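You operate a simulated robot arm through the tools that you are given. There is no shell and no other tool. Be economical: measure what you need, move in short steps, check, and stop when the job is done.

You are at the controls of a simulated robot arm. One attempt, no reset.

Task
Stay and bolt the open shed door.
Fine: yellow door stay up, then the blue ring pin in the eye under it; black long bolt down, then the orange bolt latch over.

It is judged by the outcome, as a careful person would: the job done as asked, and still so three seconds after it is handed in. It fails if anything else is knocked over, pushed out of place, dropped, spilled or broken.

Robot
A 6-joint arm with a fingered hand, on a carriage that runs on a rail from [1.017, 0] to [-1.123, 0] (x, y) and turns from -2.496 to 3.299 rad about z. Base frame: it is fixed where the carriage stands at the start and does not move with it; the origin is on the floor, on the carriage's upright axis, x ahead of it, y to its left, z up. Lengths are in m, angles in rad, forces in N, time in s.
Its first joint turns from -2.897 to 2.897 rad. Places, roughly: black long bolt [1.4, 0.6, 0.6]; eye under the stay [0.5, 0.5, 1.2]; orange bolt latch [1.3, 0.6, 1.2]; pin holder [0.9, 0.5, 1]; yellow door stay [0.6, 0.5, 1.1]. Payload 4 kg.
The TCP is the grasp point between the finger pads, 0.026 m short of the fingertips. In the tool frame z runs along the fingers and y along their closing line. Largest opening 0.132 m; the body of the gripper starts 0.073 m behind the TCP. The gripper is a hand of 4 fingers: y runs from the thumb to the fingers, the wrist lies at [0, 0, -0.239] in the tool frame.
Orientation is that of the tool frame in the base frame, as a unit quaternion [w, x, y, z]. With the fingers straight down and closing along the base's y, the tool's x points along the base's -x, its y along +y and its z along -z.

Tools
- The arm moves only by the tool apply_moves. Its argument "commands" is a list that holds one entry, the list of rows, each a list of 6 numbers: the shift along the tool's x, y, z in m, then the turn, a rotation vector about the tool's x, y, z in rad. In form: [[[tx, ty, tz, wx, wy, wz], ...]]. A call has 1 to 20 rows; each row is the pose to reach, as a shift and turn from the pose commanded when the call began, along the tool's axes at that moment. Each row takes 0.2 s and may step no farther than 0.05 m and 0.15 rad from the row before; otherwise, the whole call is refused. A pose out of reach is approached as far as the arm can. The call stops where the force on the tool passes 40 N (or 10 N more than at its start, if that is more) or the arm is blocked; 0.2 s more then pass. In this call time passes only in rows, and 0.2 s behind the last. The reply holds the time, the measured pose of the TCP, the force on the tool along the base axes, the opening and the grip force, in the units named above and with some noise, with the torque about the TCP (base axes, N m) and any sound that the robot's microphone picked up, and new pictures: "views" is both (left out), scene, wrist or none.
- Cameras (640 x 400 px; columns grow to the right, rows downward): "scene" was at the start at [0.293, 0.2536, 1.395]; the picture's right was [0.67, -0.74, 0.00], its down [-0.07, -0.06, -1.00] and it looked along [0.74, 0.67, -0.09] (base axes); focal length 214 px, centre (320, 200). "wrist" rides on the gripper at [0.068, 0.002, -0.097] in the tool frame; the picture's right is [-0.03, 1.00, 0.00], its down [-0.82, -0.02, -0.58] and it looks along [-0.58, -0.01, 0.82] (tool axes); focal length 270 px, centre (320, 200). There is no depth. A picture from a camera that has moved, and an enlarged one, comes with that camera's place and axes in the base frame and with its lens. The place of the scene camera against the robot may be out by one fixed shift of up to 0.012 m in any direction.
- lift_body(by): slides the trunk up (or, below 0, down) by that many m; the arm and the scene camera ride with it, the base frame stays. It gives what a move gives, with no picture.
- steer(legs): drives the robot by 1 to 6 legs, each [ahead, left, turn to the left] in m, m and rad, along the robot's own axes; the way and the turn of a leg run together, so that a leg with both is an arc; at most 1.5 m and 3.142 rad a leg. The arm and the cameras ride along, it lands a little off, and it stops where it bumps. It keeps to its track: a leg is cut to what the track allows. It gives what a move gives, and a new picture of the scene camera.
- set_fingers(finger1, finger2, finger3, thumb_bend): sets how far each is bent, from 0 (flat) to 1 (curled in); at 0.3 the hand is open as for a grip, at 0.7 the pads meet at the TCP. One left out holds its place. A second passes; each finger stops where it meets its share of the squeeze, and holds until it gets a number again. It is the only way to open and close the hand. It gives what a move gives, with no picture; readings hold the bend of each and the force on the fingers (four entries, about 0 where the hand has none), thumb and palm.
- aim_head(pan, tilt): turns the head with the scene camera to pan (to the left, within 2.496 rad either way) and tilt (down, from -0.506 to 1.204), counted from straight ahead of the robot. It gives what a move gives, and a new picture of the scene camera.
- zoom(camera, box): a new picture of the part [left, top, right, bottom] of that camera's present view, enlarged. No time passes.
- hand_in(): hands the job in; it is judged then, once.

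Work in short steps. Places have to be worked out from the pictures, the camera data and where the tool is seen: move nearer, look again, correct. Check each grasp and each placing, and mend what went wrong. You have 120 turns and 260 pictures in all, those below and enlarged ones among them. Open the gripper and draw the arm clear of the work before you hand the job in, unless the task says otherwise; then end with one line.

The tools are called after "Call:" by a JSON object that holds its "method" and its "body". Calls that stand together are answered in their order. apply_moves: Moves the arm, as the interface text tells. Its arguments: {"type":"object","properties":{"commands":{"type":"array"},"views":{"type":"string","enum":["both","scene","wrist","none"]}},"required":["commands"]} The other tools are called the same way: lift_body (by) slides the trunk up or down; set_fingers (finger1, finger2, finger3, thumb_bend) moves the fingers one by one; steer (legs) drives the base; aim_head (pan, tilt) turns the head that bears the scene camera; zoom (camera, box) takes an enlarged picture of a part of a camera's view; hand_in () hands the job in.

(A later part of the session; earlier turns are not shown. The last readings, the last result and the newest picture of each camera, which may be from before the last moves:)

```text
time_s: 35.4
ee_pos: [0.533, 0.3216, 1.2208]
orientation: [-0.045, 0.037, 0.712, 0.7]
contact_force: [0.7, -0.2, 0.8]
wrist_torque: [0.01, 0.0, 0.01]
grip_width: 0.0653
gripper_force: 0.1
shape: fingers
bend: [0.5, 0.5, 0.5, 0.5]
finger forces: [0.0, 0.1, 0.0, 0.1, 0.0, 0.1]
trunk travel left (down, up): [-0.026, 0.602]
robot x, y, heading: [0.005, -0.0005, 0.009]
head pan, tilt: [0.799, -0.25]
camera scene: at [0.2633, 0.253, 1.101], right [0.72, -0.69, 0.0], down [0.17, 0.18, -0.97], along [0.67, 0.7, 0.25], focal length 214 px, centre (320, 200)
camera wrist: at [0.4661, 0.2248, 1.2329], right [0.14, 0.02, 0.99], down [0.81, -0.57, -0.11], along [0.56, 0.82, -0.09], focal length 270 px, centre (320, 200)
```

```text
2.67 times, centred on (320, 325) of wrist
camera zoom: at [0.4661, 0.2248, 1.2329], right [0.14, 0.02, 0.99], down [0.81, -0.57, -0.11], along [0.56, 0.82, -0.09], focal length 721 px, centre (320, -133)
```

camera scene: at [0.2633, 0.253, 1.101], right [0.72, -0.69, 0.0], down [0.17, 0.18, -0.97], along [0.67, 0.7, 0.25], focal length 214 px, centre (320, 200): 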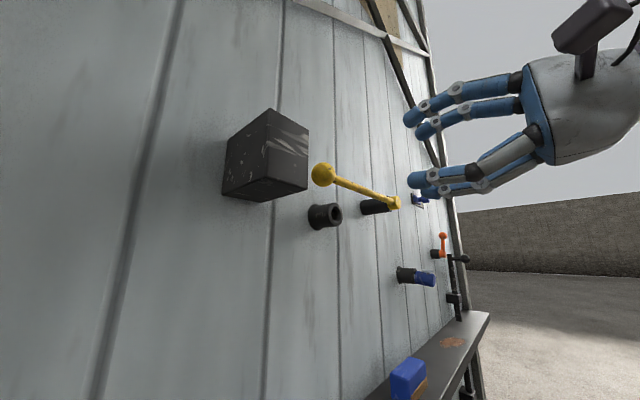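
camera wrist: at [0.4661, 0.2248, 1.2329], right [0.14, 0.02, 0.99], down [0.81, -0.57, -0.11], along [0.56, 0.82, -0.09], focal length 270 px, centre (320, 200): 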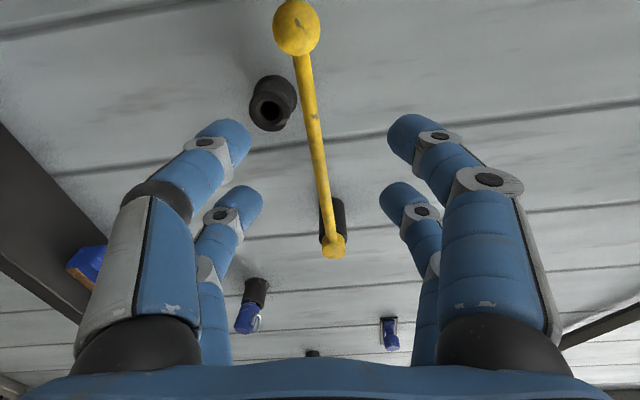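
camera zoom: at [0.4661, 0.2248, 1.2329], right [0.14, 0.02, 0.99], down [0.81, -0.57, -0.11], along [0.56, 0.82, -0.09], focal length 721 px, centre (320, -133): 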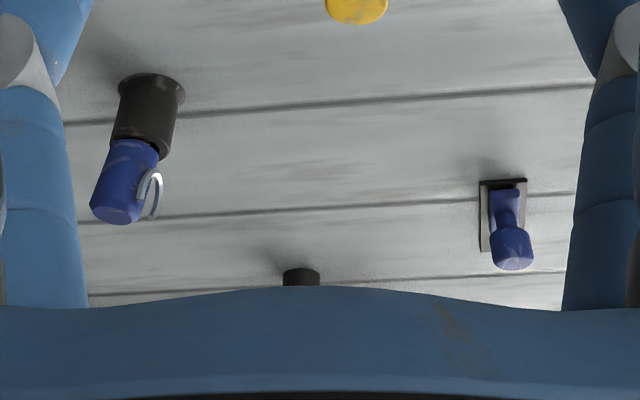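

The pin head is a ~3 cm blue cylinder. I'll drive +0.3 m, then roll the hand so it closes horizontally with the wrist camera below, to approach the pin.

Call:
{"method": "steer", "body": {"legs": [[0.33, 0, 0]]}}

Call:
{"method": "apply_moves", "body": {"commands": [[[0, -0.01, -0.01, 0, 0, -0.142], [0, -0.03, -0.02, 0, 0, -0.283], [0, -0.05, -0.02, 0, 0, -0.425], [0, -0.07, -0.02, 0, 0, -0.567], [0, -0.09, -0.02, 0, 0, -0.708], [0, -0.11, -0.02, 0, 0, -0.85], [0, -0.13, -0.02, 0, 0, -0.992], [0, -0.14, -0.02, 0, 0, -1.133], [0, -0.15, -0.02, 0, 0, -1.275], [0, -0.16, -0.02, 0, 0, -1.417], [0, -0.165, -0.02, 0, 0, -1.558], [0, -0.17, -0.02, 0, 0, -1.69]]]}}

```text
time_s: 37.6
ee_pos: [0.8673, 0.3199, 1.2219]
orientation: [-0.044, 0.038, 0.712, 0.7]
contact_force: [0.4, -0.2, 0.0]
wrist_torque: [0.01, -0.03, -0.01]
grip_width: 0.0654
gripper_force: 0.1
shape: fingers
bend: [0.5, 0.5, 0.5, 0.5]
finger forces: [0.0, 0.0, 0.1, 0.1, 0.0, 0.0]
trunk travel left (down, up): [-0.026, 0.602]
robot x, y, heading: [0.3319, -0.0005, 0.009]
head pan, tilt: [0.799, -0.25]
camera scene: at [0.5972, 0.2525, 1.101], right [0.72, -0.69, 0.0], down [0.17, 0.18, -0.97], along [0.67, 0.7, 0.25], focal length 214 px, centre (320, 200)
```

scene: 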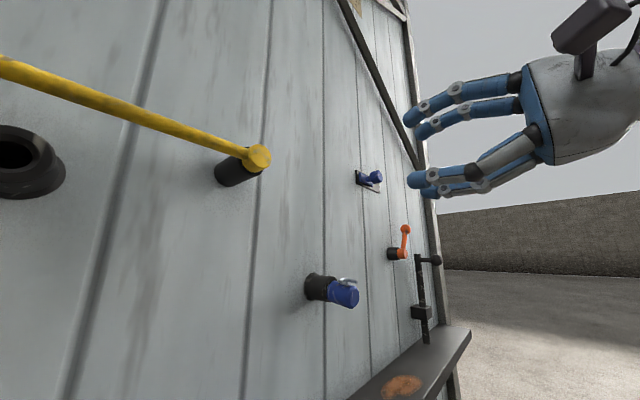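

```text
time_s: 40.2
ee_pos: [0.7989, 0.3043, 1.1514]
orientation: [0.48, -0.503, 0.523, 0.493]
contact_force: [0.2, 0.0, -0.7]
wrist_torque: [0.0, 0.02, 0.0]
grip_width: 0.0654
gripper_force: 0.0
shape: fingers
bend: [0.5, 0.5, 0.5, 0.5]
finger forces: [0.0, 0.0, 0.1, 0.0, 0.1, 0.0]
out of reach, approached as far as the arm can: row 10, 11, 12
trunk travel left (down, up): [-0.026, 0.602]
robot x, y, heading: [0.3329, 0.0031, 0.007]
head pan, tilt: [0.799, -0.25]
camera scene: at [0.5973, 0.2525, 1.101], right [0.72, -0.69, 0.0], down [0.17, 0.18, -0.97], along [0.67, 0.7, 0.25], focal length 214 px, centre (320, 200)
camera wrist: at [0.7943, 0.2059, 1.0888], right [-1.0, 0.01, 0.06], down [0.05, -0.53, 0.84], along [0.04, 0.85, 0.53], focal length 270 px, centre (320, 200)
```

scene: 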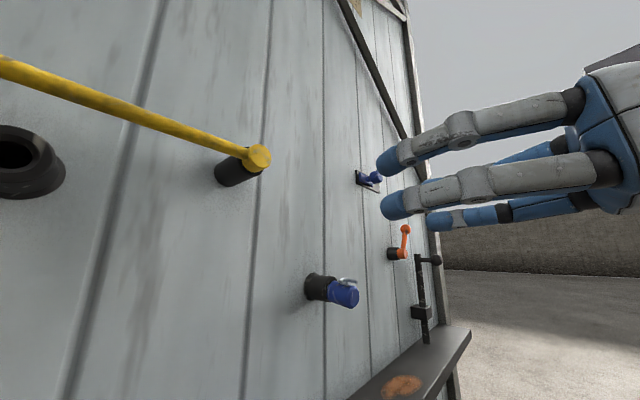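
wrist: 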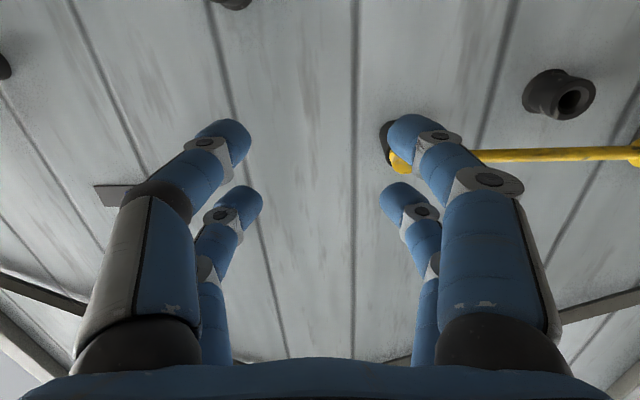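

This roll can't get low enough here. Try the opposite roll (camera above), in two calls.

Call:
{"method": "apply_moves", "body": {"commands": [[[0, 0, 0, 0, 0, 0.15], [0, 0, 0, 0, 0, 0.3], [0, 0, 0, 0, 0, 0.45], [0, 0, 0, 0, 0, 0.6], [0, 0, 0, 0, 0, 0.75], [0, 0, 0, 0, 0, 0.9], [0, 0, 0, 0, 0, 1.05], [0, 0, 0, 0, 0, 1.2], [0, 0, 0, 0, 0, 1.35], [0, 0, 0, 0, 0, 1.5], [0, 0, 0, 0, 0, 1.65], [0, 0, 0, 0, 0, 1.8], [0, 0, 0, 0, 0, 1.95], [0, 0, 0, 0, 0, 2.1], [0, 0, 0, 0, 0, 2.25], [0, 0, 0, 0, 0, 2.4], [0, 0, 0, 0, 0, 2.55], [0, 0, 0, 0, 0, 2.7], [0, 0, 0, 0, 0, 2.85], [0, 0, 0, 0, 0, 3.0]]]}}

```text
time_s: 44.4
ee_pos: [0.8004, 0.3048, 1.1498]
orientation: [-0.46, 0.487, 0.538, 0.512]
contact_force: [0.2, -0.2, 0.6]
wrist_torque: [-0.02, -0.03, -0.01]
grip_width: 0.0656
gripper_force: 0.0
shape: fingers
bend: [0.5, 0.5, 0.5, 0.5]
finger forces: [0.0, 0.1, 0.1, 0.0, 0.0, 0.1]
trunk travel left (down, up): [-0.026, 0.602]
robot x, y, heading: [0.3359, 0.002, 0.005]
head pan, tilt: [0.799, -0.25]
camera scene: at [0.5973, 0.2525, 1.101], right [0.72, -0.69, 0.0], down [0.17, 0.18, -0.97], along [0.67, 0.7, 0.25], focal length 214 px, centre (320, 200)
camera wrist: at [0.7934, 0.2133, 1.2246], right [1.0, 0.0, 0.08], down [0.06, -0.62, -0.78], along [0.05, 0.78, -0.62], focal length 270 px, centre (320, 200)
```

scene: 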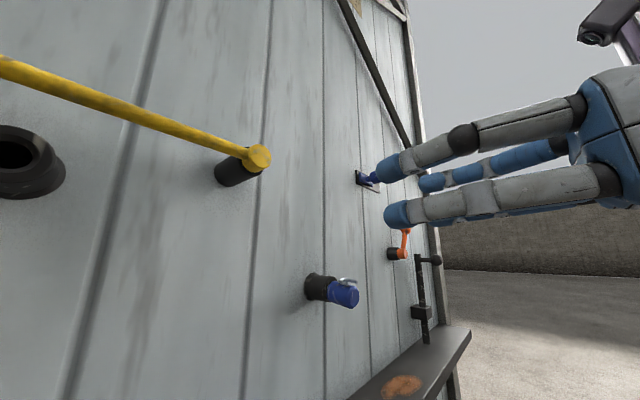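
wrist: 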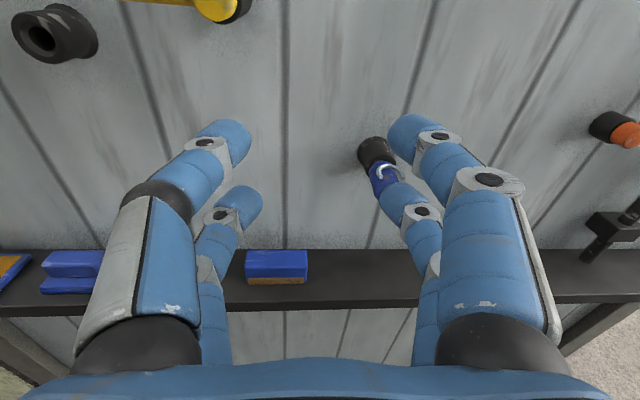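

Good upright view. Level the hand slightly and move toward staging (0.895, 0.33, 1.06) in front of the pin.

Call:
{"method": "apply_moves", "body": {"commands": [[[-0.018, 0.02, 0, 0, 0.02, 0.02], [-0.036, 0.04, 0, 0, 0.04, 0.04], [-0.054, 0.06, 0, 0, 0.056, 0.07], [-0.072, 0.08, 0.01, 0, 0.056, 0.07], [-0.09, 0.095, 0.02, 0, 0.056, 0.07]]]}}

```text
time_s: 45.6
ee_pos: [0.9046, 0.32, 1.0705]
orientation: [-0.491, 0.49, 0.508, 0.51]
contact_force: [-0.5, 0.2, 0.5]
wrist_torque: [0.04, -0.02, 0.0]
grip_width: 0.0655
gripper_force: 0.0
shape: fingers
bend: [0.5, 0.5, 0.5, 0.5]
finger forces: [0.1, 0.0, 0.0, 0.0, 0.1, 0.0]
trunk travel left (down, up): [-0.026, 0.602]
robot x, y, heading: [0.3357, -0.0011, 0.01]
head pan, tilt: [0.799, -0.25]
camera scene: at [0.5972, 0.2525, 1.101], right [0.72, -0.69, 0.0], down [0.17, 0.18, -0.97], along [0.67, 0.7, 0.25], focal length 214 px, centre (320, 200)
camera wrist: at [0.9025, 0.2242, 1.139], right [1.0, 0.0, 0.01], down [0.01, -0.57, -0.82], along [0.01, 0.82, -0.57], focal length 270 px, centre (320, 200)
```

scene: 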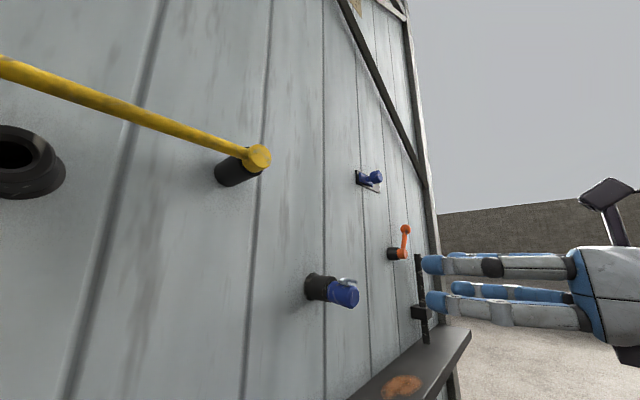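
wrist: 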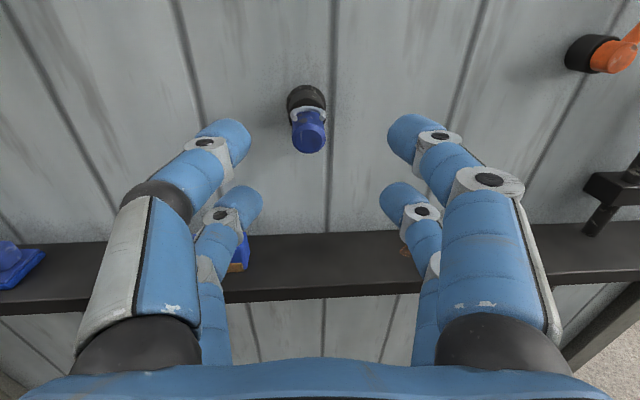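

Orientation is nearly ideal and the pin is straight ahead (head end ≈ (0.893, 0.50, 1.028)). Identify which digits form the camera-side pair: bend finger1 and thumb.

Call:
{"method": "set_fingers", "body": {"finger1": 0.65, "thumb_bend": 0.58, "finger2": 0.4, "finger3": 0.3}}

Call:
{"method": "zoom", "body": {"camera": "wrist", "box": [0, 0, 640, 400]}}

```text
time_s: 46.6
ee_pos: [0.903, 0.3188, 1.0712]
orientation: [-0.491, 0.49, 0.508, 0.51]
contact_force: [0.0, 0.3, -0.3]
wrist_torque: [0.01, 0.01, 0.01]
grip_width: 0.03
gripper_force: 0.0
shape: fingers
bend: [0.65, 0.4, 0.3, 0.57]
finger forces: [0.0, 0.0, 0.0, 0.0, 0.0, 0.0]
trunk travel left (down, up): [-0.026, 0.602]
robot x, y, heading: [0.3343, 0.0007, 0.013]
head pan, tilt: [0.799, -0.25]
```

```text
1.00 times, centred on (320, 200) of wrist (not enlarged: the box is as wide or as high as the picture)
camera zoom: at [0.9024, 0.2241, 1.1392], right [1.0, 0.0, 0.01], down [0.01, -0.58, -0.82], along [0.01, 0.82, -0.58], focal length 270 px, centre (320, 200)
```

zoom: 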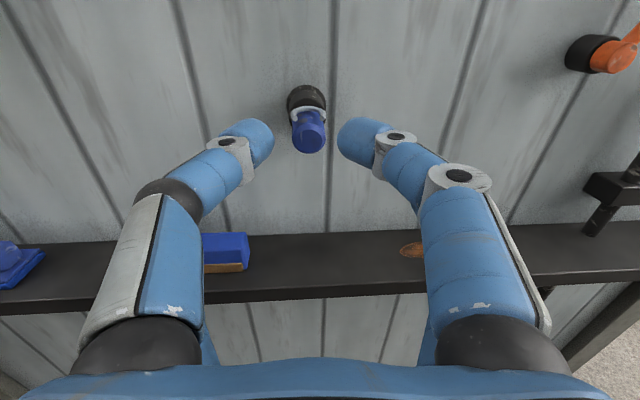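

Finger1 + thumb are the camera-side (upper) pair; I'll pinch the pin head with those, keeping the hand lower. Open and advance to (0.894, 0.42, 1.008).

Call:
{"method": "set_fingers", "body": {"finger1": 0.48, "thumb_bend": 0.48, "finger2": 0.3, "finger3": 0.3}}

Call:
{"method": "apply_moves", "body": {"commands": [[[-0.021, -0.003, 0.03, 0, 0, 0], [-0.042, -0.006, 0.06, 0, 0, 0], [-0.063, -0.0095, 0.1, 0, 0, 0]]]}}

```text
time_s: 47.6
ee_pos: [0.9033, 0.3211, 1.0699]
orientation: [-0.491, 0.49, 0.509, 0.51]
contact_force: [-0.5, -0.1, 0.1]
wrist_torque: [0.0, 0.02, -0.01]
grip_width: 0.0721
gripper_force: 0.0
shape: fingers
bend: [0.48, 0.3, 0.3, 0.48]
finger forces: [0.0, 0.1, 0.1, 0.0, 0.0, 0.0]
trunk travel left (down, up): [-0.026, 0.602]
robot x, y, heading: [0.3366, 0.0015, 0.011]
head pan, tilt: [0.799, -0.25]
```

```text
time_s: 48.4
ee_pos: [0.8955, 0.4209, 1.0055]
orientation: [-0.491, 0.491, 0.508, 0.509]
contact_force: [-0.1, -1.1, -0.7]
wrist_torque: [-0.03, -0.01, -0.01]
grip_width: 0.0721
gripper_force: 0.0
shape: fingers
bend: [0.48, 0.3, 0.3, 0.48]
finger forces: [0.0, 0.0, 0.1, 0.0, 0.0, 0.0]
trunk travel left (down, up): [-0.026, 0.602]
robot x, y, heading: [0.3344, -0.0007, 0.005]
head pan, tilt: [0.799, -0.25]
camera scene: at [0.5972, 0.2524, 1.101], right [0.72, -0.69, 0.0], down [0.17, 0.18, -0.97], along [0.67, 0.7, 0.25], focal length 214 px, centre (320, 200)
camera wrist: at [0.8944, 0.3247, 1.0754], right [1.0, 0.0, 0.01], down [0.01, -0.58, -0.82], along [0.01, 0.82, -0.58], focal length 270 px, centre (320, 200)
```

scene: 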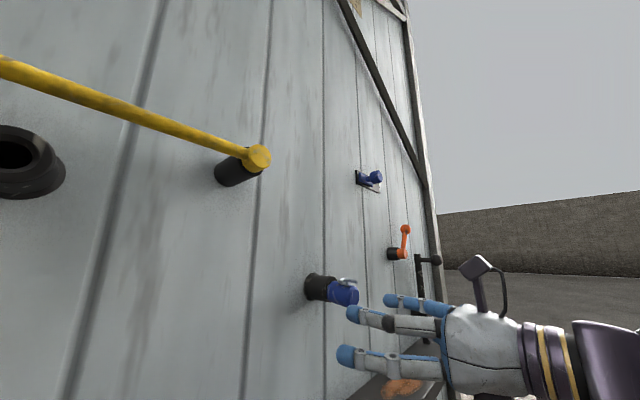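
wrist: 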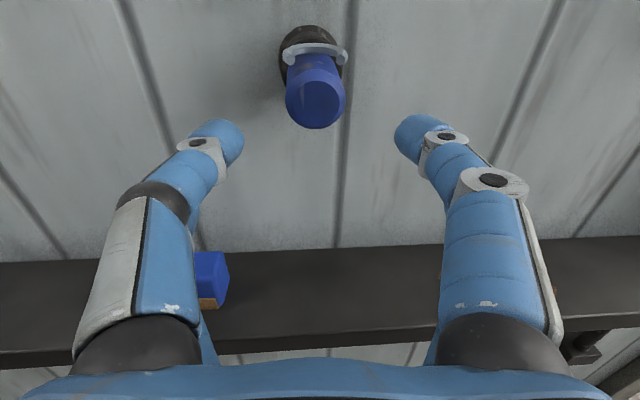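

Aligned (pin at x≈0.893, z≈1.028). Advance the remaining 8 cm.

Call:
{"method": "apply_moves", "body": {"commands": [[[0.002, -0.001, 0.03, 0, 0, 0], [0.002, -0.002, 0.06, 0, 0, 0], [0.002, -0.002, 0.082, 0, 0, 0]]]}}

Call:
{"method": "aim_head", "body": {"pan": 0.8, "tilt": 0.2}}

Call:
{"method": "zoom", "body": {"camera": "scene", "box": [270, 120, 470, 245]}}

```text
time_s: 49.2
ee_pos: [0.8942, 0.5014, 1.0094]
orientation: [-0.491, 0.491, 0.508, 0.51]
contact_force: [0.1, -0.3, 0.9]
wrist_torque: [-0.02, 0.01, -0.01]
grip_width: 0.0723
gripper_force: 0.1
shape: fingers
bend: [0.48, 0.3, 0.3, 0.48]
finger forces: [0.1, 0.0, 0.0, 0.0, 0.1, 0.0]
trunk travel left (down, up): [-0.026, 0.602]
robot x, y, heading: [0.3378, -0.0033, 0.006]
head pan, tilt: [0.799, -0.25]
camera scene: at [0.5972, 0.2524, 1.101], right [0.72, -0.69, 0.0], down [0.17, 0.18, -0.97], along [0.67, 0.7, 0.25], focal length 214 px, centre (320, 200)
camera wrist: at [0.8932, 0.4063, 1.0781], right [1.0, 0.0, 0.01], down [0.01, -0.58, -0.82], along [0.01, 0.82, -0.58], focal length 270 px, centre (320, 200)
```

scene: 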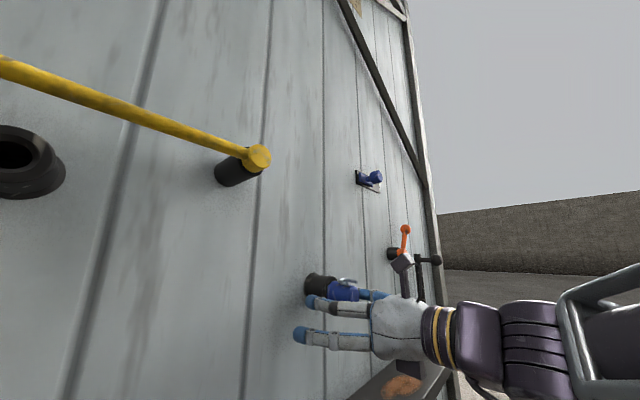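
wrist: 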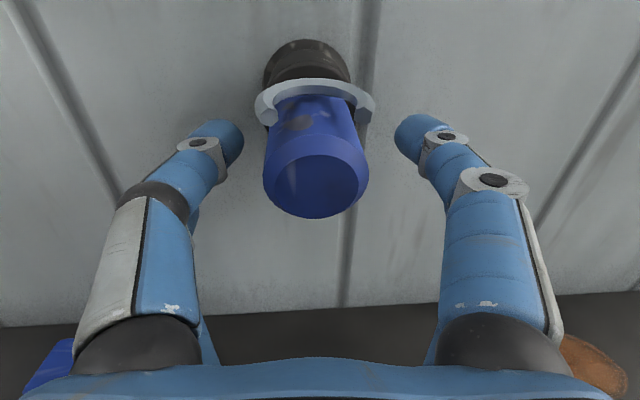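

```text
time_s: 50.1
ee_pos: [0.8948, 0.5023, 1.0092]
orientation: [-0.491, 0.491, 0.508, 0.51]
contact_force: [0.2, 0.0, 0.5]
wrist_torque: [0.0, 0.03, 0.03]
grip_width: 0.0722
gripper_force: 0.0
shape: fingers
bend: [0.48, 0.3, 0.3, 0.48]
finger forces: [0.0, 0.0, 0.1, 0.0, 0.1, 0.0]
trunk travel left (down, up): [-0.026, 0.602]
robot x, y, heading: [0.3349, -0.0007, 0.007]
head pan, tilt: [0.799, 0.201]
camera scene: at [0.6056, 0.2613, 1.0612], right [0.72, -0.69, 0.0], down [-0.14, -0.14, -0.98], along [0.68, 0.71, -0.2], focal length 214 px, centre (320, 200)
```

scene: 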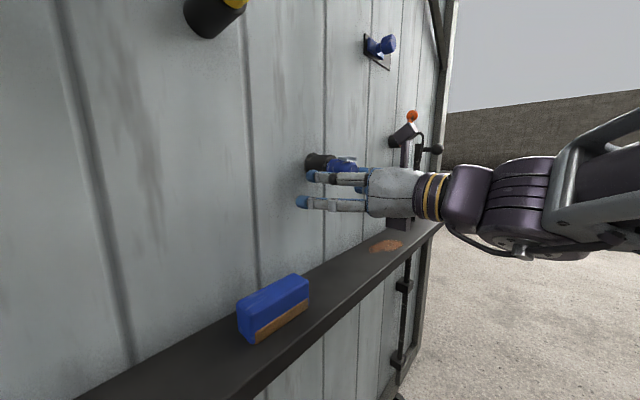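

```text
3.20 times, centred on (370, 182) of scene
camera zoom: at [0.6056, 0.2613, 1.0612], right [0.72, -0.69, 0.0], down [-0.14, -0.14, -0.98], along [0.68, 0.71, -0.2], focal length 686 px, centre (160, 256)
```

zoom: 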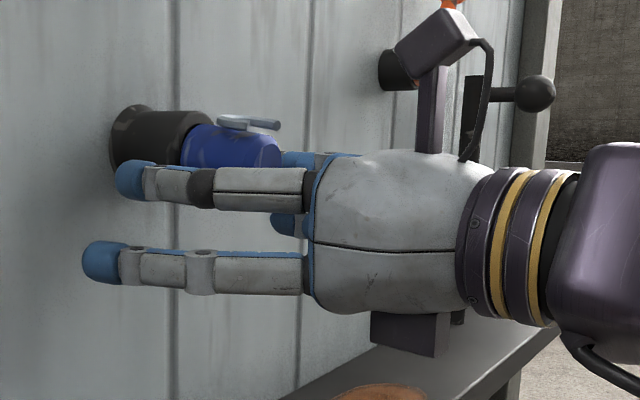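

The scene view shows the pin head ~1.2 cm higher than the thumb. Raise 12 mm and back off 8 mm, then re-check.

Call:
{"method": "apply_moves", "body": {"commands": [[[0.012, -0.001, -0.008, 0, 0, 0]]]}}

Call:
{"method": "zoom", "body": {"camera": "scene", "box": [270, 120, 430, 220]}}

```text
time_s: 50.5
ee_pos: [0.8925, 0.4943, 1.0212]
orientation: [-0.491, 0.49, 0.508, 0.51]
contact_force: [-0.6, -0.3, 1.0]
wrist_torque: [-0.01, 0.01, -0.04]
grip_width: 0.0724
gripper_force: 0.1
shape: fingers
bend: [0.48, 0.3, 0.3, 0.48]
finger forces: [0.1, 0.0, 0.0, 0.0, 0.1, 0.0]
trunk travel left (down, up): [-0.026, 0.602]
robot x, y, heading: [0.3346, 0.0059, 0.008]
head pan, tilt: [0.799, 0.201]
camera scene: at [0.6056, 0.2613, 1.0611], right [0.72, -0.69, 0.0], down [-0.14, -0.14, -0.98], along [0.68, 0.71, -0.2], focal length 214 px, centre (320, 200)
camera wrist: at [0.892, 0.3986, 1.0902], right [1.0, 0.0, 0.01], down [0.01, -0.58, -0.82], along [0.01, 0.82, -0.58], focal length 270 px, centre (320, 200)
```

scene: 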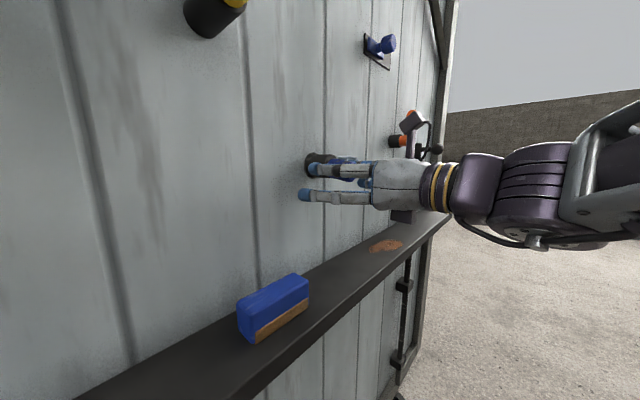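
wrist: 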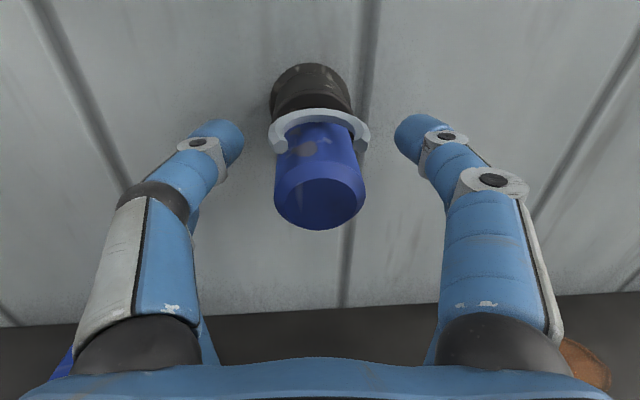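

```text
4.00 times, centred on (350, 170) of scene
camera zoom: at [0.6056, 0.2613, 1.0611], right [0.72, -0.69, 0.0], down [-0.14, -0.14, -0.98], along [0.68, 0.71, -0.2], focal length 858 px, centre (200, 320)
```

zoom: 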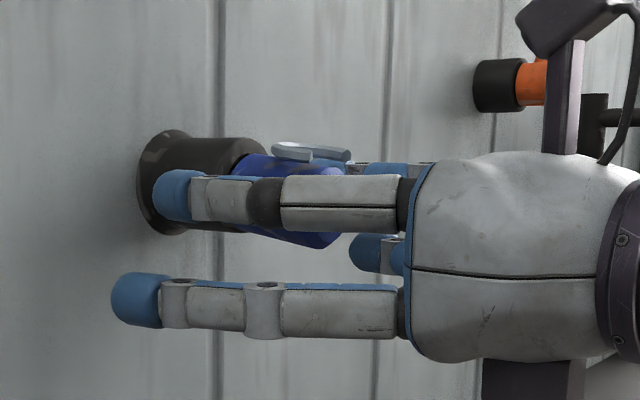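

Height good; the tips are over the holder, so back off ~1.5 cm and then pinch.

Call:
{"method": "apply_moves", "body": {"commands": [[[0.0, 0.0, -0.016, 0, 0, 0]]], "views": "none"}}

Call:
{"method": "set_fingers", "body": {"finger1": 0.58, "thumb_bend": 0.58}}

Call:
{"method": "zoom", "body": {"camera": "wrist", "box": [120, 20, 520, 270]}}

Call:
{"method": "zoom", "body": {"camera": "scene", "box": [270, 120, 430, 220]}}

```text
time_s: 50.9
ee_pos: [0.8923, 0.4796, 1.0208]
orientation: [-0.491, 0.49, 0.508, 0.511]
contact_force: [-0.9, -0.1, -0.4]
wrist_torque: [-0.01, 0.0, 0.0]
grip_width: 0.072
gripper_force: 0.1
shape: fingers
bend: [0.48, 0.3, 0.3, 0.48]
finger forces: [0.0, 0.1, 0.0, 0.0, 0.0, 0.1]
trunk travel left (down, up): [-0.026, 0.602]
robot x, y, heading: [0.334, -0.0013, 0.01]
head pan, tilt: [0.799, 0.201]
```

```text
time_s: 51.9
ee_pos: [0.894, 0.4788, 1.0222]
orientation: [-0.491, 0.491, 0.507, 0.51]
contact_force: [-0.2, -0.4, 0.4]
wrist_torque: [-0.02, 0.03, -0.02]
grip_width: 0.043
gripper_force: 0.0
shape: fingers
bend: [0.57, 0.3, 0.3, 0.57]
finger forces: [0.0, 0.0, 0.0, 0.1, 0.0, 0.0]
trunk travel left (down, up): [-0.026, 0.602]
robot x, y, heading: [0.3346, -0.0008, 0.009]
head pan, tilt: [0.799, 0.201]
```

```text
1.60 times, centred on (320, 145) of wrist
camera zoom: at [0.8917, 0.3829, 1.0902], right [1.0, 0.0, 0.01], down [0.01, -0.58, -0.82], along [0.01, 0.82, -0.58], focal length 432 px, centre (320, 288)
```

zoom: 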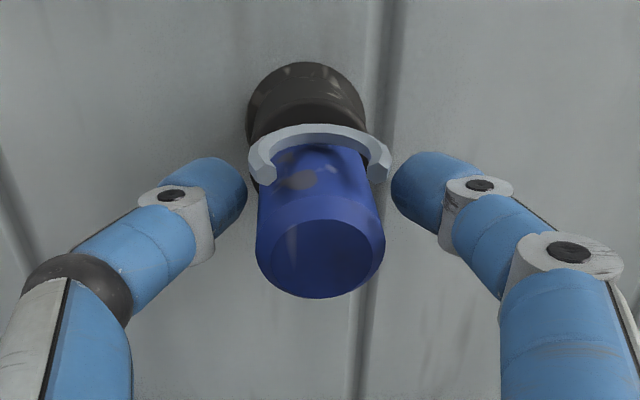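

```text
4.00 times, centred on (350, 170) of scene
camera zoom: at [0.6056, 0.2613, 1.0611], right [0.72, -0.69, 0.0], down [-0.14, -0.14, -0.98], along [0.68, 0.71, -0.2], focal length 858 px, centre (200, 320)
```

zoom: 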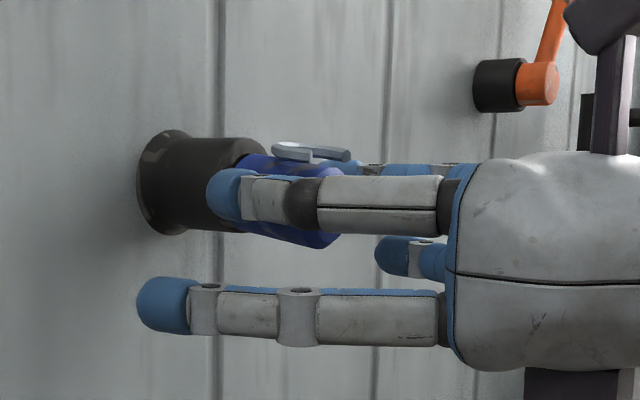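

Well placed. Close the pinch pair on the head.

Call:
{"method": "set_fingers", "body": {"finger1": 0.75, "thumb_bend": 0.75}}

Call:
{"method": "zoom", "body": {"camera": "wrist", "box": [120, 20, 520, 270]}}

Call:
{"method": "zoom", "body": {"camera": "scene", "box": [270, 120, 430, 220]}}

```text
time_s: 52.9
ee_pos: [0.8925, 0.4779, 1.021]
orientation: [-0.492, 0.49, 0.508, 0.509]
contact_force: [-2.0, 0.5, 0.4]
wrist_torque: [-0.01, -0.04, 0.08]
grip_width: 0.0273
gripper_force: 12.1
shape: fingers
bend: [0.61, 0.3, 0.3, 0.67]
finger forces: [11.0, 0.0, 0.0, 0.0, 13.0, 0.1]
trunk travel left (down, up): [-0.026, 0.602]
robot x, y, heading: [0.3371, 0.0013, 0.008]
head pan, tilt: [0.799, 0.201]
```

```text
1.60 times, centred on (320, 145) of wrist
camera zoom: at [0.8916, 0.3829, 1.0903], right [1.0, 0.0, 0.01], down [0.01, -0.58, -0.82], along [0.01, 0.82, -0.58], focal length 432 px, centre (320, 288)
```

zoom: 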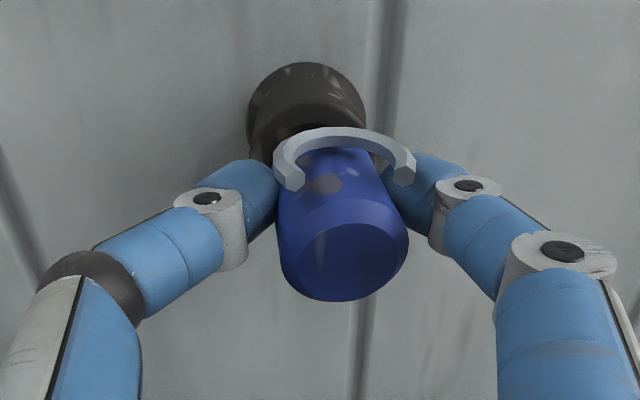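

```text
4.00 times, centred on (350, 170) of scene
camera zoom: at [0.6055, 0.2613, 1.0611], right [0.72, -0.69, 0.0], down [-0.14, -0.14, -0.98], along [0.68, 0.71, -0.2], focal length 858 px, centre (200, 320)
```

zoom: 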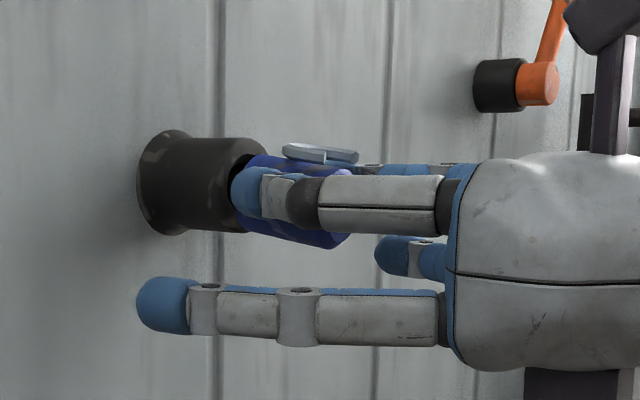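

The thumb pushed the head off-centre; rebalance (thumb back a bit, finger1 in).

Call:
{"method": "set_fingers", "body": {"thumb_bend": 0.635, "finger1": 0.62}}

Call:
{"method": "set_fingers", "body": {"finger1": 0.8}}

Call:
{"method": "zoom", "body": {"camera": "wrist", "box": [120, 20, 520, 270]}}

```text
time_s: 53.9
ee_pos: [0.8933, 0.4794, 1.0203]
orientation: [-0.492, 0.49, 0.508, 0.51]
contact_force: [0.6, -1.0, 1.3]
wrist_torque: [0.05, -0.01, 0.0]
grip_width: 0.0299
gripper_force: 1.4
shape: fingers
bend: [0.59, 0.3, 0.3, 0.63]
finger forces: [2.1, 0.0, 0.1, 0.1, 1.7, 0.1]
trunk travel left (down, up): [-0.026, 0.602]
robot x, y, heading: [0.3359, 0.0005, 0.011]
head pan, tilt: [0.799, 0.201]
```

```text
time_s: 54.9
ee_pos: [0.8926, 0.4781, 1.0219]
orientation: [-0.491, 0.49, 0.508, 0.51]
contact_force: [1.9, 1.7, 3.0]
wrist_torque: [0.03, 0.02, 0.0]
grip_width: 0.0277
gripper_force: 7.6
shape: fingers
bend: [0.7, 0.3, 0.3, 0.6]
finger forces: [9.0, 0.0, 0.0, 0.1, 6.7, 0.0]
trunk travel left (down, up): [-0.026, 0.602]
robot x, y, heading: [0.338, 0.0015, 0.015]
head pan, tilt: [0.799, 0.201]
```

```text
1.60 times, centred on (320, 145) of wrist
camera zoom: at [0.8918, 0.3828, 1.0903], right [1.0, 0.0, 0.01], down [0.01, -0.58, -0.82], along [0.01, 0.82, -0.58], focal length 432 px, centre (320, 288)
```

zoom: 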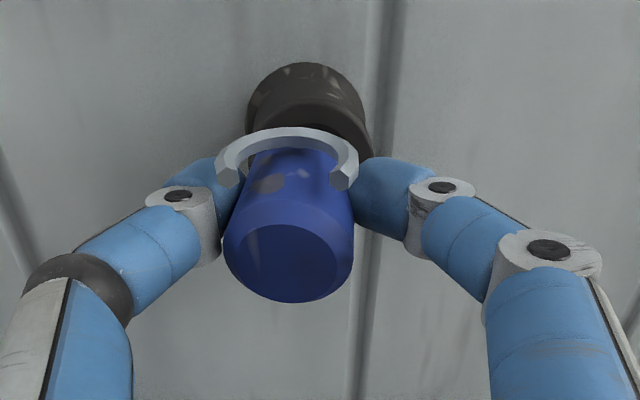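

Use symmetric targets so both squeeze equally around centre.

Call:
{"method": "set_fingers", "body": {"finger1": 0.63, "thumb_bend": 0.63}}

Call:
{"method": "set_fingers", "body": {"finger1": 0.68, "thumb_bend": 0.68}}

Call:
{"method": "zoom", "body": {"camera": "wrist", "box": [120, 20, 520, 270]}}

```text
time_s: 55.9
ee_pos: [0.8922, 0.479, 1.0219]
orientation: [-0.491, 0.49, 0.508, 0.51]
contact_force: [-1.0, -0.1, 2.1]
wrist_torque: [0.08, 0.0, 0.04]
grip_width: 0.0298
gripper_force: 3.0
shape: fingers
bend: [0.61, 0.3, 0.3, 0.62]
finger forces: [1.7, 0.0, 0.0, 0.0, 3.0, 0.0]
trunk travel left (down, up): [-0.026, 0.602]
robot x, y, heading: [0.3348, -0.0009, 0.012]
head pan, tilt: [0.799, 0.201]
```

```text
time_s: 56.9
ee_pos: [0.8931, 0.4786, 1.0207]
orientation: [-0.492, 0.49, 0.509, 0.509]
contact_force: [-1.6, 0.2, 2.3]
wrist_torque: [0.08, -0.03, 0.05]
grip_width: 0.0282
gripper_force: 6.4
shape: fingers
bend: [0.61, 0.3, 0.3, 0.64]
finger forces: [5.5, 0.0, 0.1, 0.0, 7.1, 0.0]
trunk travel left (down, up): [-0.026, 0.602]
robot x, y, heading: [0.3379, 0.0006, 0.007]
head pan, tilt: [0.799, 0.201]
```

```text
1.60 times, centred on (320, 145) of wrist
camera zoom: at [0.8916, 0.3828, 1.0903], right [1.0, 0.0, 0.01], down [0.01, -0.58, -0.82], along [0.01, 0.82, -0.58], focal length 432 px, centre (320, 288)
```

zoom: 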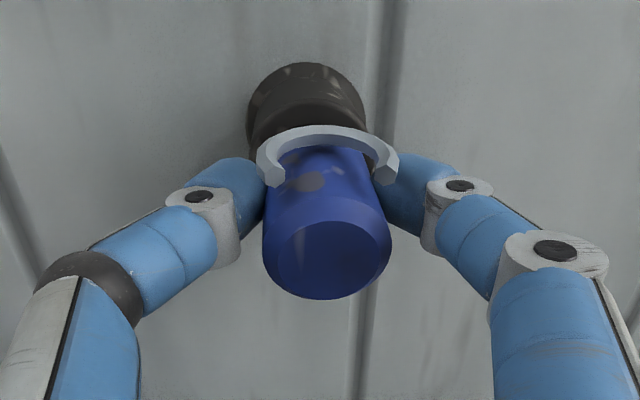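

Centered. Firm up slightly and pull straight out.

Call:
{"method": "set_fingers", "body": {"finger1": 0.72, "thumb_bend": 0.72}}

Call:
{"method": "apply_moves", "body": {"commands": [[[0, 0, -0.015, 0, 0, 0], [0, 0, -0.03, 0, 0, 0], [0, 0, -0.045, 0, 0, 0], [0, 0, -0.06, 0, 0, 0]]]}}

Call:
{"method": "zoom", "body": {"camera": "scene", "box": [270, 110, 462, 230]}}

```text
time_s: 57.9
ee_pos: [0.8935, 0.4782, 1.0216]
orientation: [-0.491, 0.49, 0.508, 0.51]
contact_force: [-2.2, 0.7, 1.5]
wrist_torque: [0.01, -0.03, 0.09]
grip_width: 0.0275
gripper_force: 10.2
shape: fingers
bend: [0.6, 0.3, 0.3, 0.66]
finger forces: [8.9, 0.0, 0.0, 0.0, 10.1, 0.0]
trunk travel left (down, up): [-0.026, 0.602]
robot x, y, heading: [0.3336, -0.0008, 0.006]
head pan, tilt: [0.799, 0.201]
```

```text
time_s: 58.9
ee_pos: [0.8937, 0.4178, 1.0206]
orientation: [-0.491, 0.49, 0.509, 0.51]
contact_force: [0.0, -1.2, -0.2]
wrist_torque: [-0.05, 0.0, -0.01]
grip_width: 0.0274
gripper_force: 8.6
shape: fingers
bend: [0.6, 0.3, 0.3, 0.67]
finger forces: [9.0, 0.0, 0.0, 0.0, 8.9, 0.1]
trunk travel left (down, up): [-0.026, 0.602]
robot x, y, heading: [0.3355, -0.0003, 0.012]
head pan, tilt: [0.799, 0.201]
camera scene: at [0.6056, 0.2613, 1.0611], right [0.72, -0.69, 0.0], down [-0.14, -0.14, -0.98], along [0.68, 0.71, -0.2], focal length 214 px, centre (320, 200)
camera wrist: at [0.8919, 0.322, 1.09], right [1.0, 0.0, 0.01], down [0.01, -0.58, -0.82], along [0.01, 0.82, -0.58], focal length 270 px, centre (320, 200)
```

scene: 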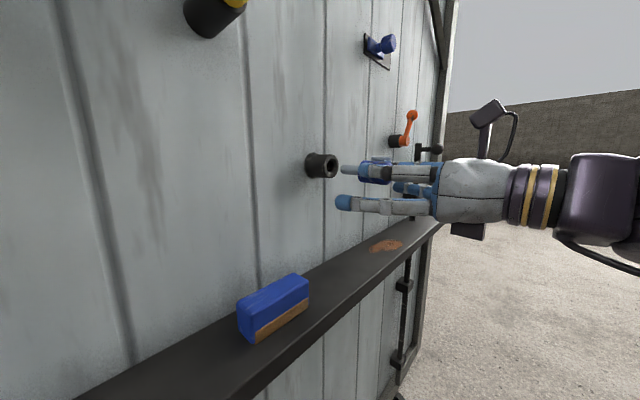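
wrist: 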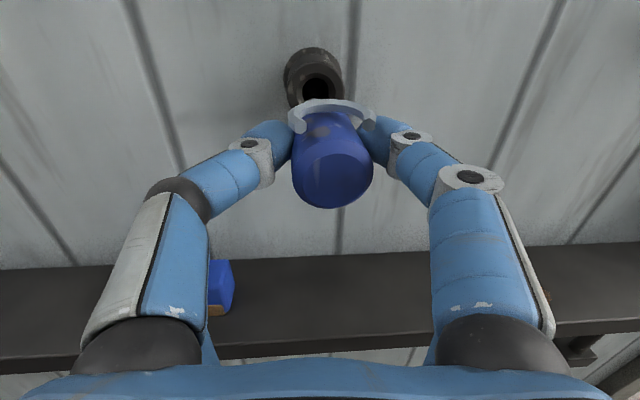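

```text
3.33 times, centred on (366, 170) of scene
camera zoom: at [0.6056, 0.2613, 1.0611], right [0.72, -0.69, 0.0], down [-0.14, -0.14, -0.98], along [0.68, 0.71, -0.2], focal length 715 px, centre (167, 300)
```

zoom: 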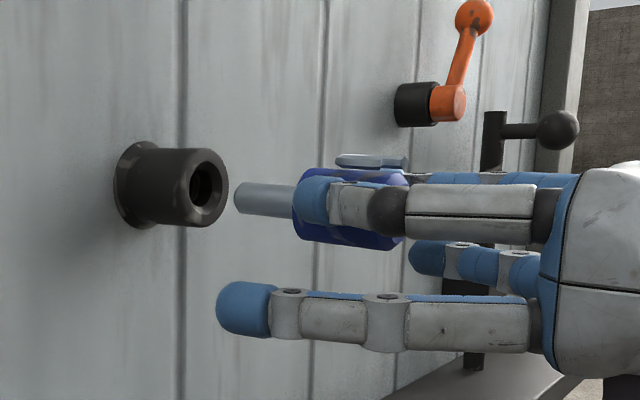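

Pin is out and well aligned. Retreat, raise the trunk by 0.14, and drive back to the eye.

Call:
{"method": "apply_moves", "body": {"commands": [[[0, 0, -0.045, 0, 0, 0], [0, 0, -0.09, 0, 0, 0]]], "views": "none"}}

Call:
{"method": "lift_body", "body": {"by": 0.13}}

Call:
{"method": "steer", "body": {"legs": [[-0.36, 0, 0]]}}

Call:
{"method": "zoom", "body": {"camera": "wrist", "box": [0, 0, 640, 400]}}

```text
time_s: 59.5
ee_pos: [0.8926, 0.3284, 1.021]
orientation: [-0.492, 0.49, 0.509, 0.509]
contact_force: [-1.1, 0.7, 0.7]
wrist_torque: [-0.07, 0.02, -0.04]
grip_width: 0.0271
gripper_force: 9.1
shape: fingers
bend: [0.61, 0.3, 0.3, 0.67]
finger forces: [9.1, 0.1, 0.0, 0.0, 8.8, 0.1]
trunk travel left (down, up): [-0.026, 0.602]
robot x, y, heading: [0.3351, -0.0018, 0.006]
head pan, tilt: [0.799, 0.201]
```

```text
time_s: 61.1
ee_pos: [0.8928, 0.3278, 1.1489]
orientation: [-0.491, 0.491, 0.508, 0.51]
contact_force: [0.1, 0.0, -0.9]
wrist_torque: [-0.05, 0.01, 0.03]
grip_width: 0.0272
gripper_force: 8.7
shape: fingers
bend: [0.61, 0.3, 0.3, 0.67]
finger forces: [8.9, 0.0, 0.0, 0.1, 8.8, 0.1]
trunk travel left (down, up): [-0.156, 0.472]
robot x, y, heading: [0.3321, 0.0006, 0.008]
head pan, tilt: [0.799, 0.201]
```

```text
time_s: 63.4
ee_pos: [0.5351, 0.3289, 1.1513]
orientation: [-0.491, 0.491, 0.508, 0.51]
contact_force: [-0.3, 0.0, -1.6]
wrist_torque: [-0.01, -0.02, 0.05]
grip_width: 0.027
gripper_force: 9.2
shape: fingers
bend: [0.61, 0.3, 0.3, 0.67]
finger forces: [9.0, 0.1, 0.1, 0.0, 8.8, 0.0]
trunk travel left (down, up): [-0.156, 0.472]
robot x, y, heading: [-0.0235, 0.0009, 0.011]
head pan, tilt: [0.799, 0.201]
camera scene: at [0.2814, 0.2611, 1.1912], right [0.72, -0.69, 0.0], down [-0.14, -0.14, -0.98], along [0.68, 0.71, -0.2], focal length 214 px, centre (320, 200)
```

scene: 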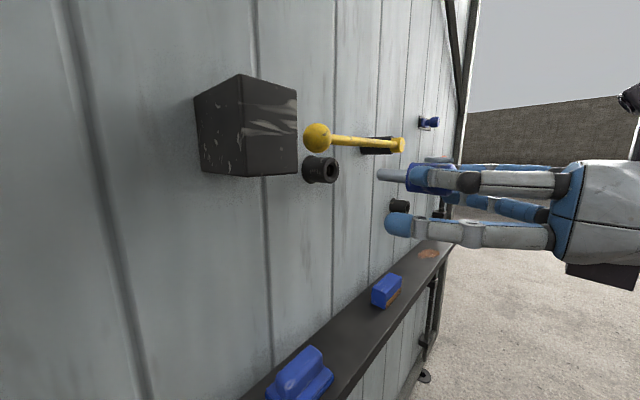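

```text
1.00 times, centred on (320, 200) of wrist (not enlarged: the box is as wide or as high as the picture)
camera zoom: at [0.5346, 0.2319, 1.2196], right [1.0, 0.0, 0.01], down [0.01, -0.58, -0.82], along [0.01, 0.82, -0.58], focal length 270 px, centre (320, 200)
```

zoom: 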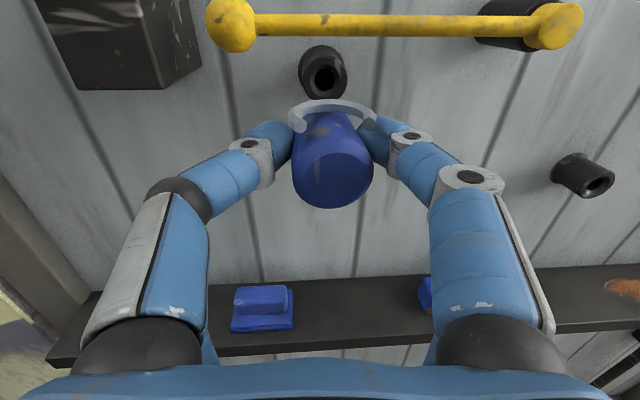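

The eye lies right along the pin's axis. Advance 5 cm and compare heights in a scene zoom.

Call:
{"method": "apply_moves", "body": {"commands": [[[0, 0, 0.025, 0, 0, 0], [0, 0, 0.05, 0, 0, 0]]]}}

Call:
{"method": "zoom", "body": {"camera": "scene", "box": [280, 110, 440, 210]}}

Call:
{"method": "zoom", "body": {"camera": "wrist", "box": [200, 0, 440, 150]}}

```text
time_s: 64.0
ee_pos: [0.5356, 0.3776, 1.1515]
orientation: [-0.491, 0.491, 0.508, 0.51]
contact_force: [0.3, 0.5, -0.5]
wrist_torque: [-0.1, 0.0, 0.01]
grip_width: 0.0274
gripper_force: 9.0
shape: fingers
bend: [0.61, 0.3, 0.3, 0.67]
finger forces: [9.1, 0.0, 0.1, 0.1, 8.8, 0.0]
trunk travel left (down, up): [-0.156, 0.472]
robot x, y, heading: [-0.0225, -0.0003, 0.008]
head pan, tilt: [0.799, 0.201]
camera scene: at [0.2814, 0.261, 1.1912], right [0.72, -0.69, 0.0], down [-0.14, -0.14, -0.98], along [0.68, 0.71, -0.2], focal length 214 px, centre (320, 200)
camera wrist: at [0.5345, 0.2817, 1.2196], right [1.0, 0.0, 0.01], down [0.01, -0.58, -0.82], along [0.01, 0.82, -0.58], focal length 270 px, centre (320, 200)
```

scene: 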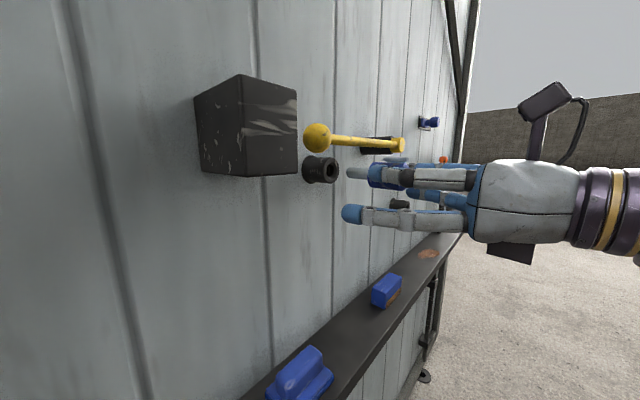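
wrist: 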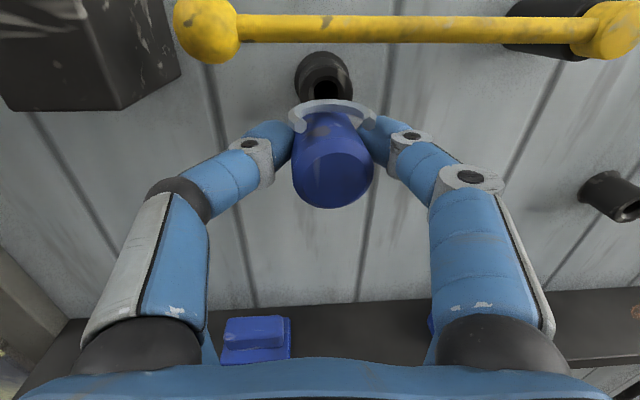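

```text
4.00 times, centred on (360, 160) of scene
camera zoom: at [0.2814, 0.261, 1.1912], right [0.72, -0.69, 0.0], down [-0.14, -0.14, -0.98], along [0.68, 0.71, -0.2], focal length 858 px, centre (160, 360)
```

zoom: 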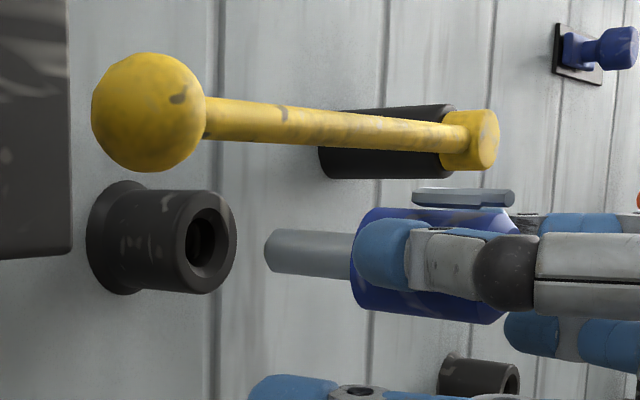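

```text
2.67 times, centred on (320, 75) of wrist
camera zoom: at [0.5345, 0.2817, 1.2196], right [1.0, 0.0, 0.01], down [0.01, -0.58, -0.82], along [0.01, 0.82, -0.58], focal length 721 px, centre (320, 533)
```

zoom: 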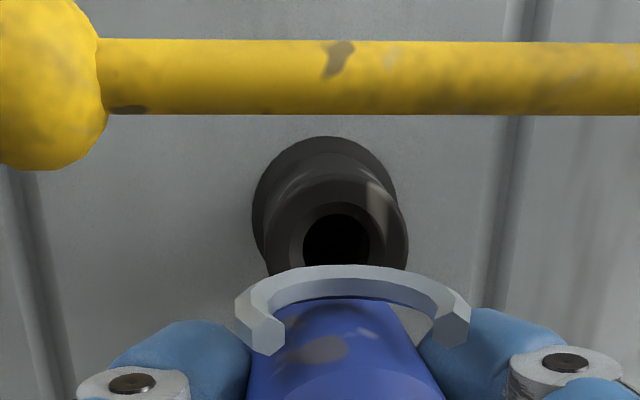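

Alignment looks within ~2 mm (needs ~1 mm up; slight yaw of pin tip toward −x). Correct that and advance until the tip is at the hole.

Call:
{"method": "apply_moves", "body": {"commands": [[[0.001, 0.0, 0.006, -0.04, 0, 0], [0.0012, 0.0, 0.014, -0.04, 0, 0], [0.0012, 0.0, 0.022, -0.04, 0, 0]]]}}

Call:
{"method": "zoom", "body": {"camera": "scene", "box": [280, 110, 440, 210]}}

Call:
{"method": "zoom", "body": {"camera": "wrist", "box": [200, 0, 440, 150]}}

```text
time_s: 64.8
ee_pos: [0.5358, 0.3987, 1.1519]
orientation: [-0.481, 0.5, 0.498, 0.52]
contact_force: [-0.1, -0.1, -1.4]
wrist_torque: [-0.07, 0.01, 0.02]
grip_width: 0.0273
gripper_force: 8.8
shape: fingers
bend: [0.61, 0.3, 0.3, 0.67]
finger forces: [9.0, 0.1, 0.0, 0.0, 8.8, 0.1]
trunk travel left (down, up): [-0.156, 0.472]
robot x, y, heading: [-0.0238, -0.0009, 0.009]
head pan, tilt: [0.799, 0.201]
camera scene: at [0.2814, 0.2611, 1.1912], right [0.72, -0.69, 0.0], down [-0.14, -0.14, -0.98], along [0.68, 0.71, -0.2], focal length 214 px, centre (320, 200)
camera wrist: at [0.5309, 0.3037, 1.2206], right [1.0, -0.04, 0.01], down [-0.02, -0.57, -0.82], along [0.04, 0.82, -0.57], focal length 270 px, centre (320, 200)
```

scene: 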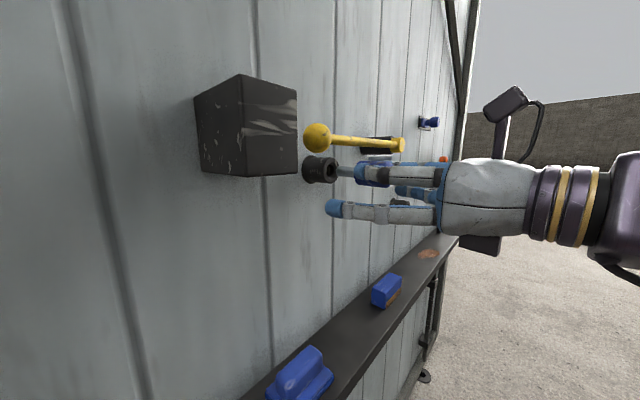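
wrist: 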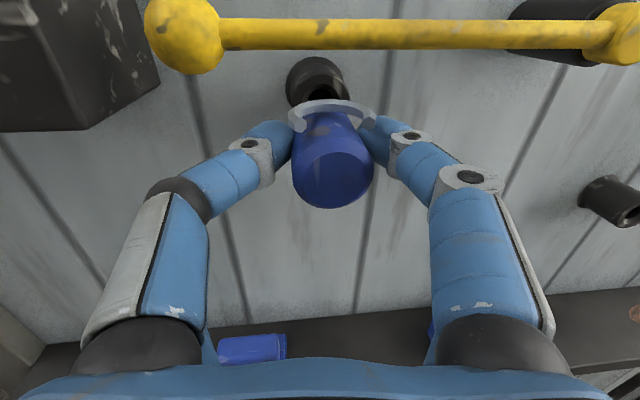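

```text
4.00 times, centred on (360, 160) of scene
camera zoom: at [0.2814, 0.2611, 1.1912], right [0.72, -0.69, 0.0], down [-0.14, -0.14, -0.98], along [0.68, 0.71, -0.2], focal length 858 px, centre (160, 360)
```

zoom: 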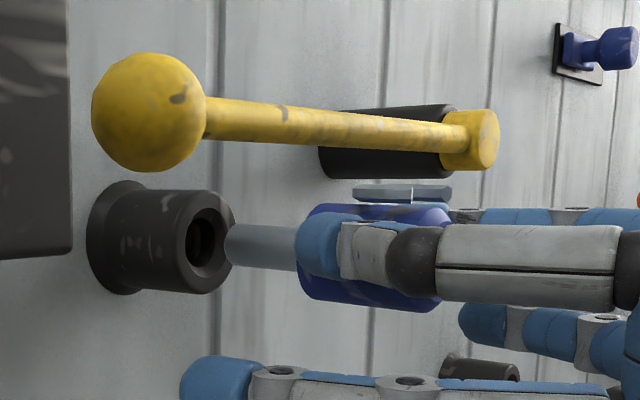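

```text
2.67 times, centred on (320, 75) of wrist
camera zoom: at [0.5309, 0.3037, 1.2206], right [1.0, -0.04, 0.01], down [-0.02, -0.57, -0.82], along [0.04, 0.82, -0.57], focal length 721 px, centre (320, 533)
```

zoom: 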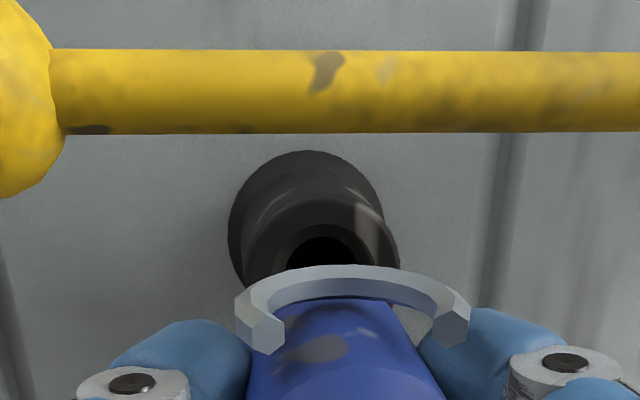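

Excellent alignment: pin axis now parallel to the hole and centered. Advance along the base y axis in small steps.

Call:
{"method": "apply_moves", "body": {"commands": [[[0, -0.0002, 0.006, 0, 0, 0], [0, -0.0005, 0.012, 0, 0, 0], [0, -0.0007, 0.018, 0, 0, 0], [0, -0.001, 0.024, 0, 0, 0]]], "views": "none"}}

Call:
{"method": "zoom", "body": {"camera": "scene", "box": [280, 110, 440, 210]}}

```text
time_s: 65.8
ee_pos: [0.5354, 0.424, 1.1516]
orientation: [-0.48, 0.501, 0.497, 0.521]
contact_force: [1.4, -3.2, -1.2]
wrist_torque: [0.0, 0.03, -0.09]
grip_width: 0.0272
gripper_force: 9.1
shape: fingers
bend: [0.61, 0.3, 0.3, 0.67]
finger forces: [9.8, 0.0, 0.0, 0.0, 8.2, 0.0]
trunk travel left (down, up): [-0.156, 0.472]
robot x, y, heading: [-0.0251, -0.0019, 0.01]
head pan, tilt: [0.799, 0.201]
```

```text
4.00 times, centred on (360, 160) of scene
camera zoom: at [0.2815, 0.2609, 1.1912], right [0.72, -0.69, 0.0], down [-0.14, -0.14, -0.98], along [0.68, 0.71, -0.2], focal length 858 px, centre (160, 360)
```

zoom: 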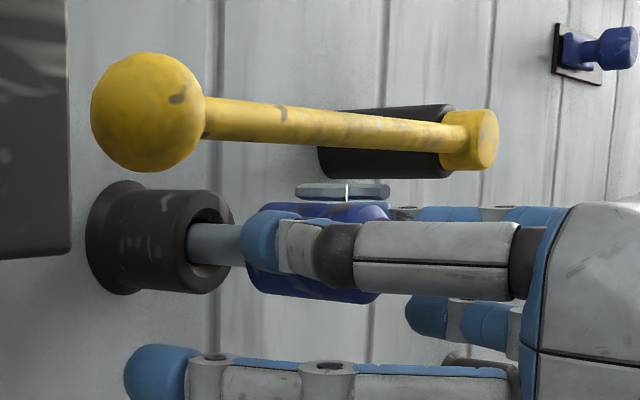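

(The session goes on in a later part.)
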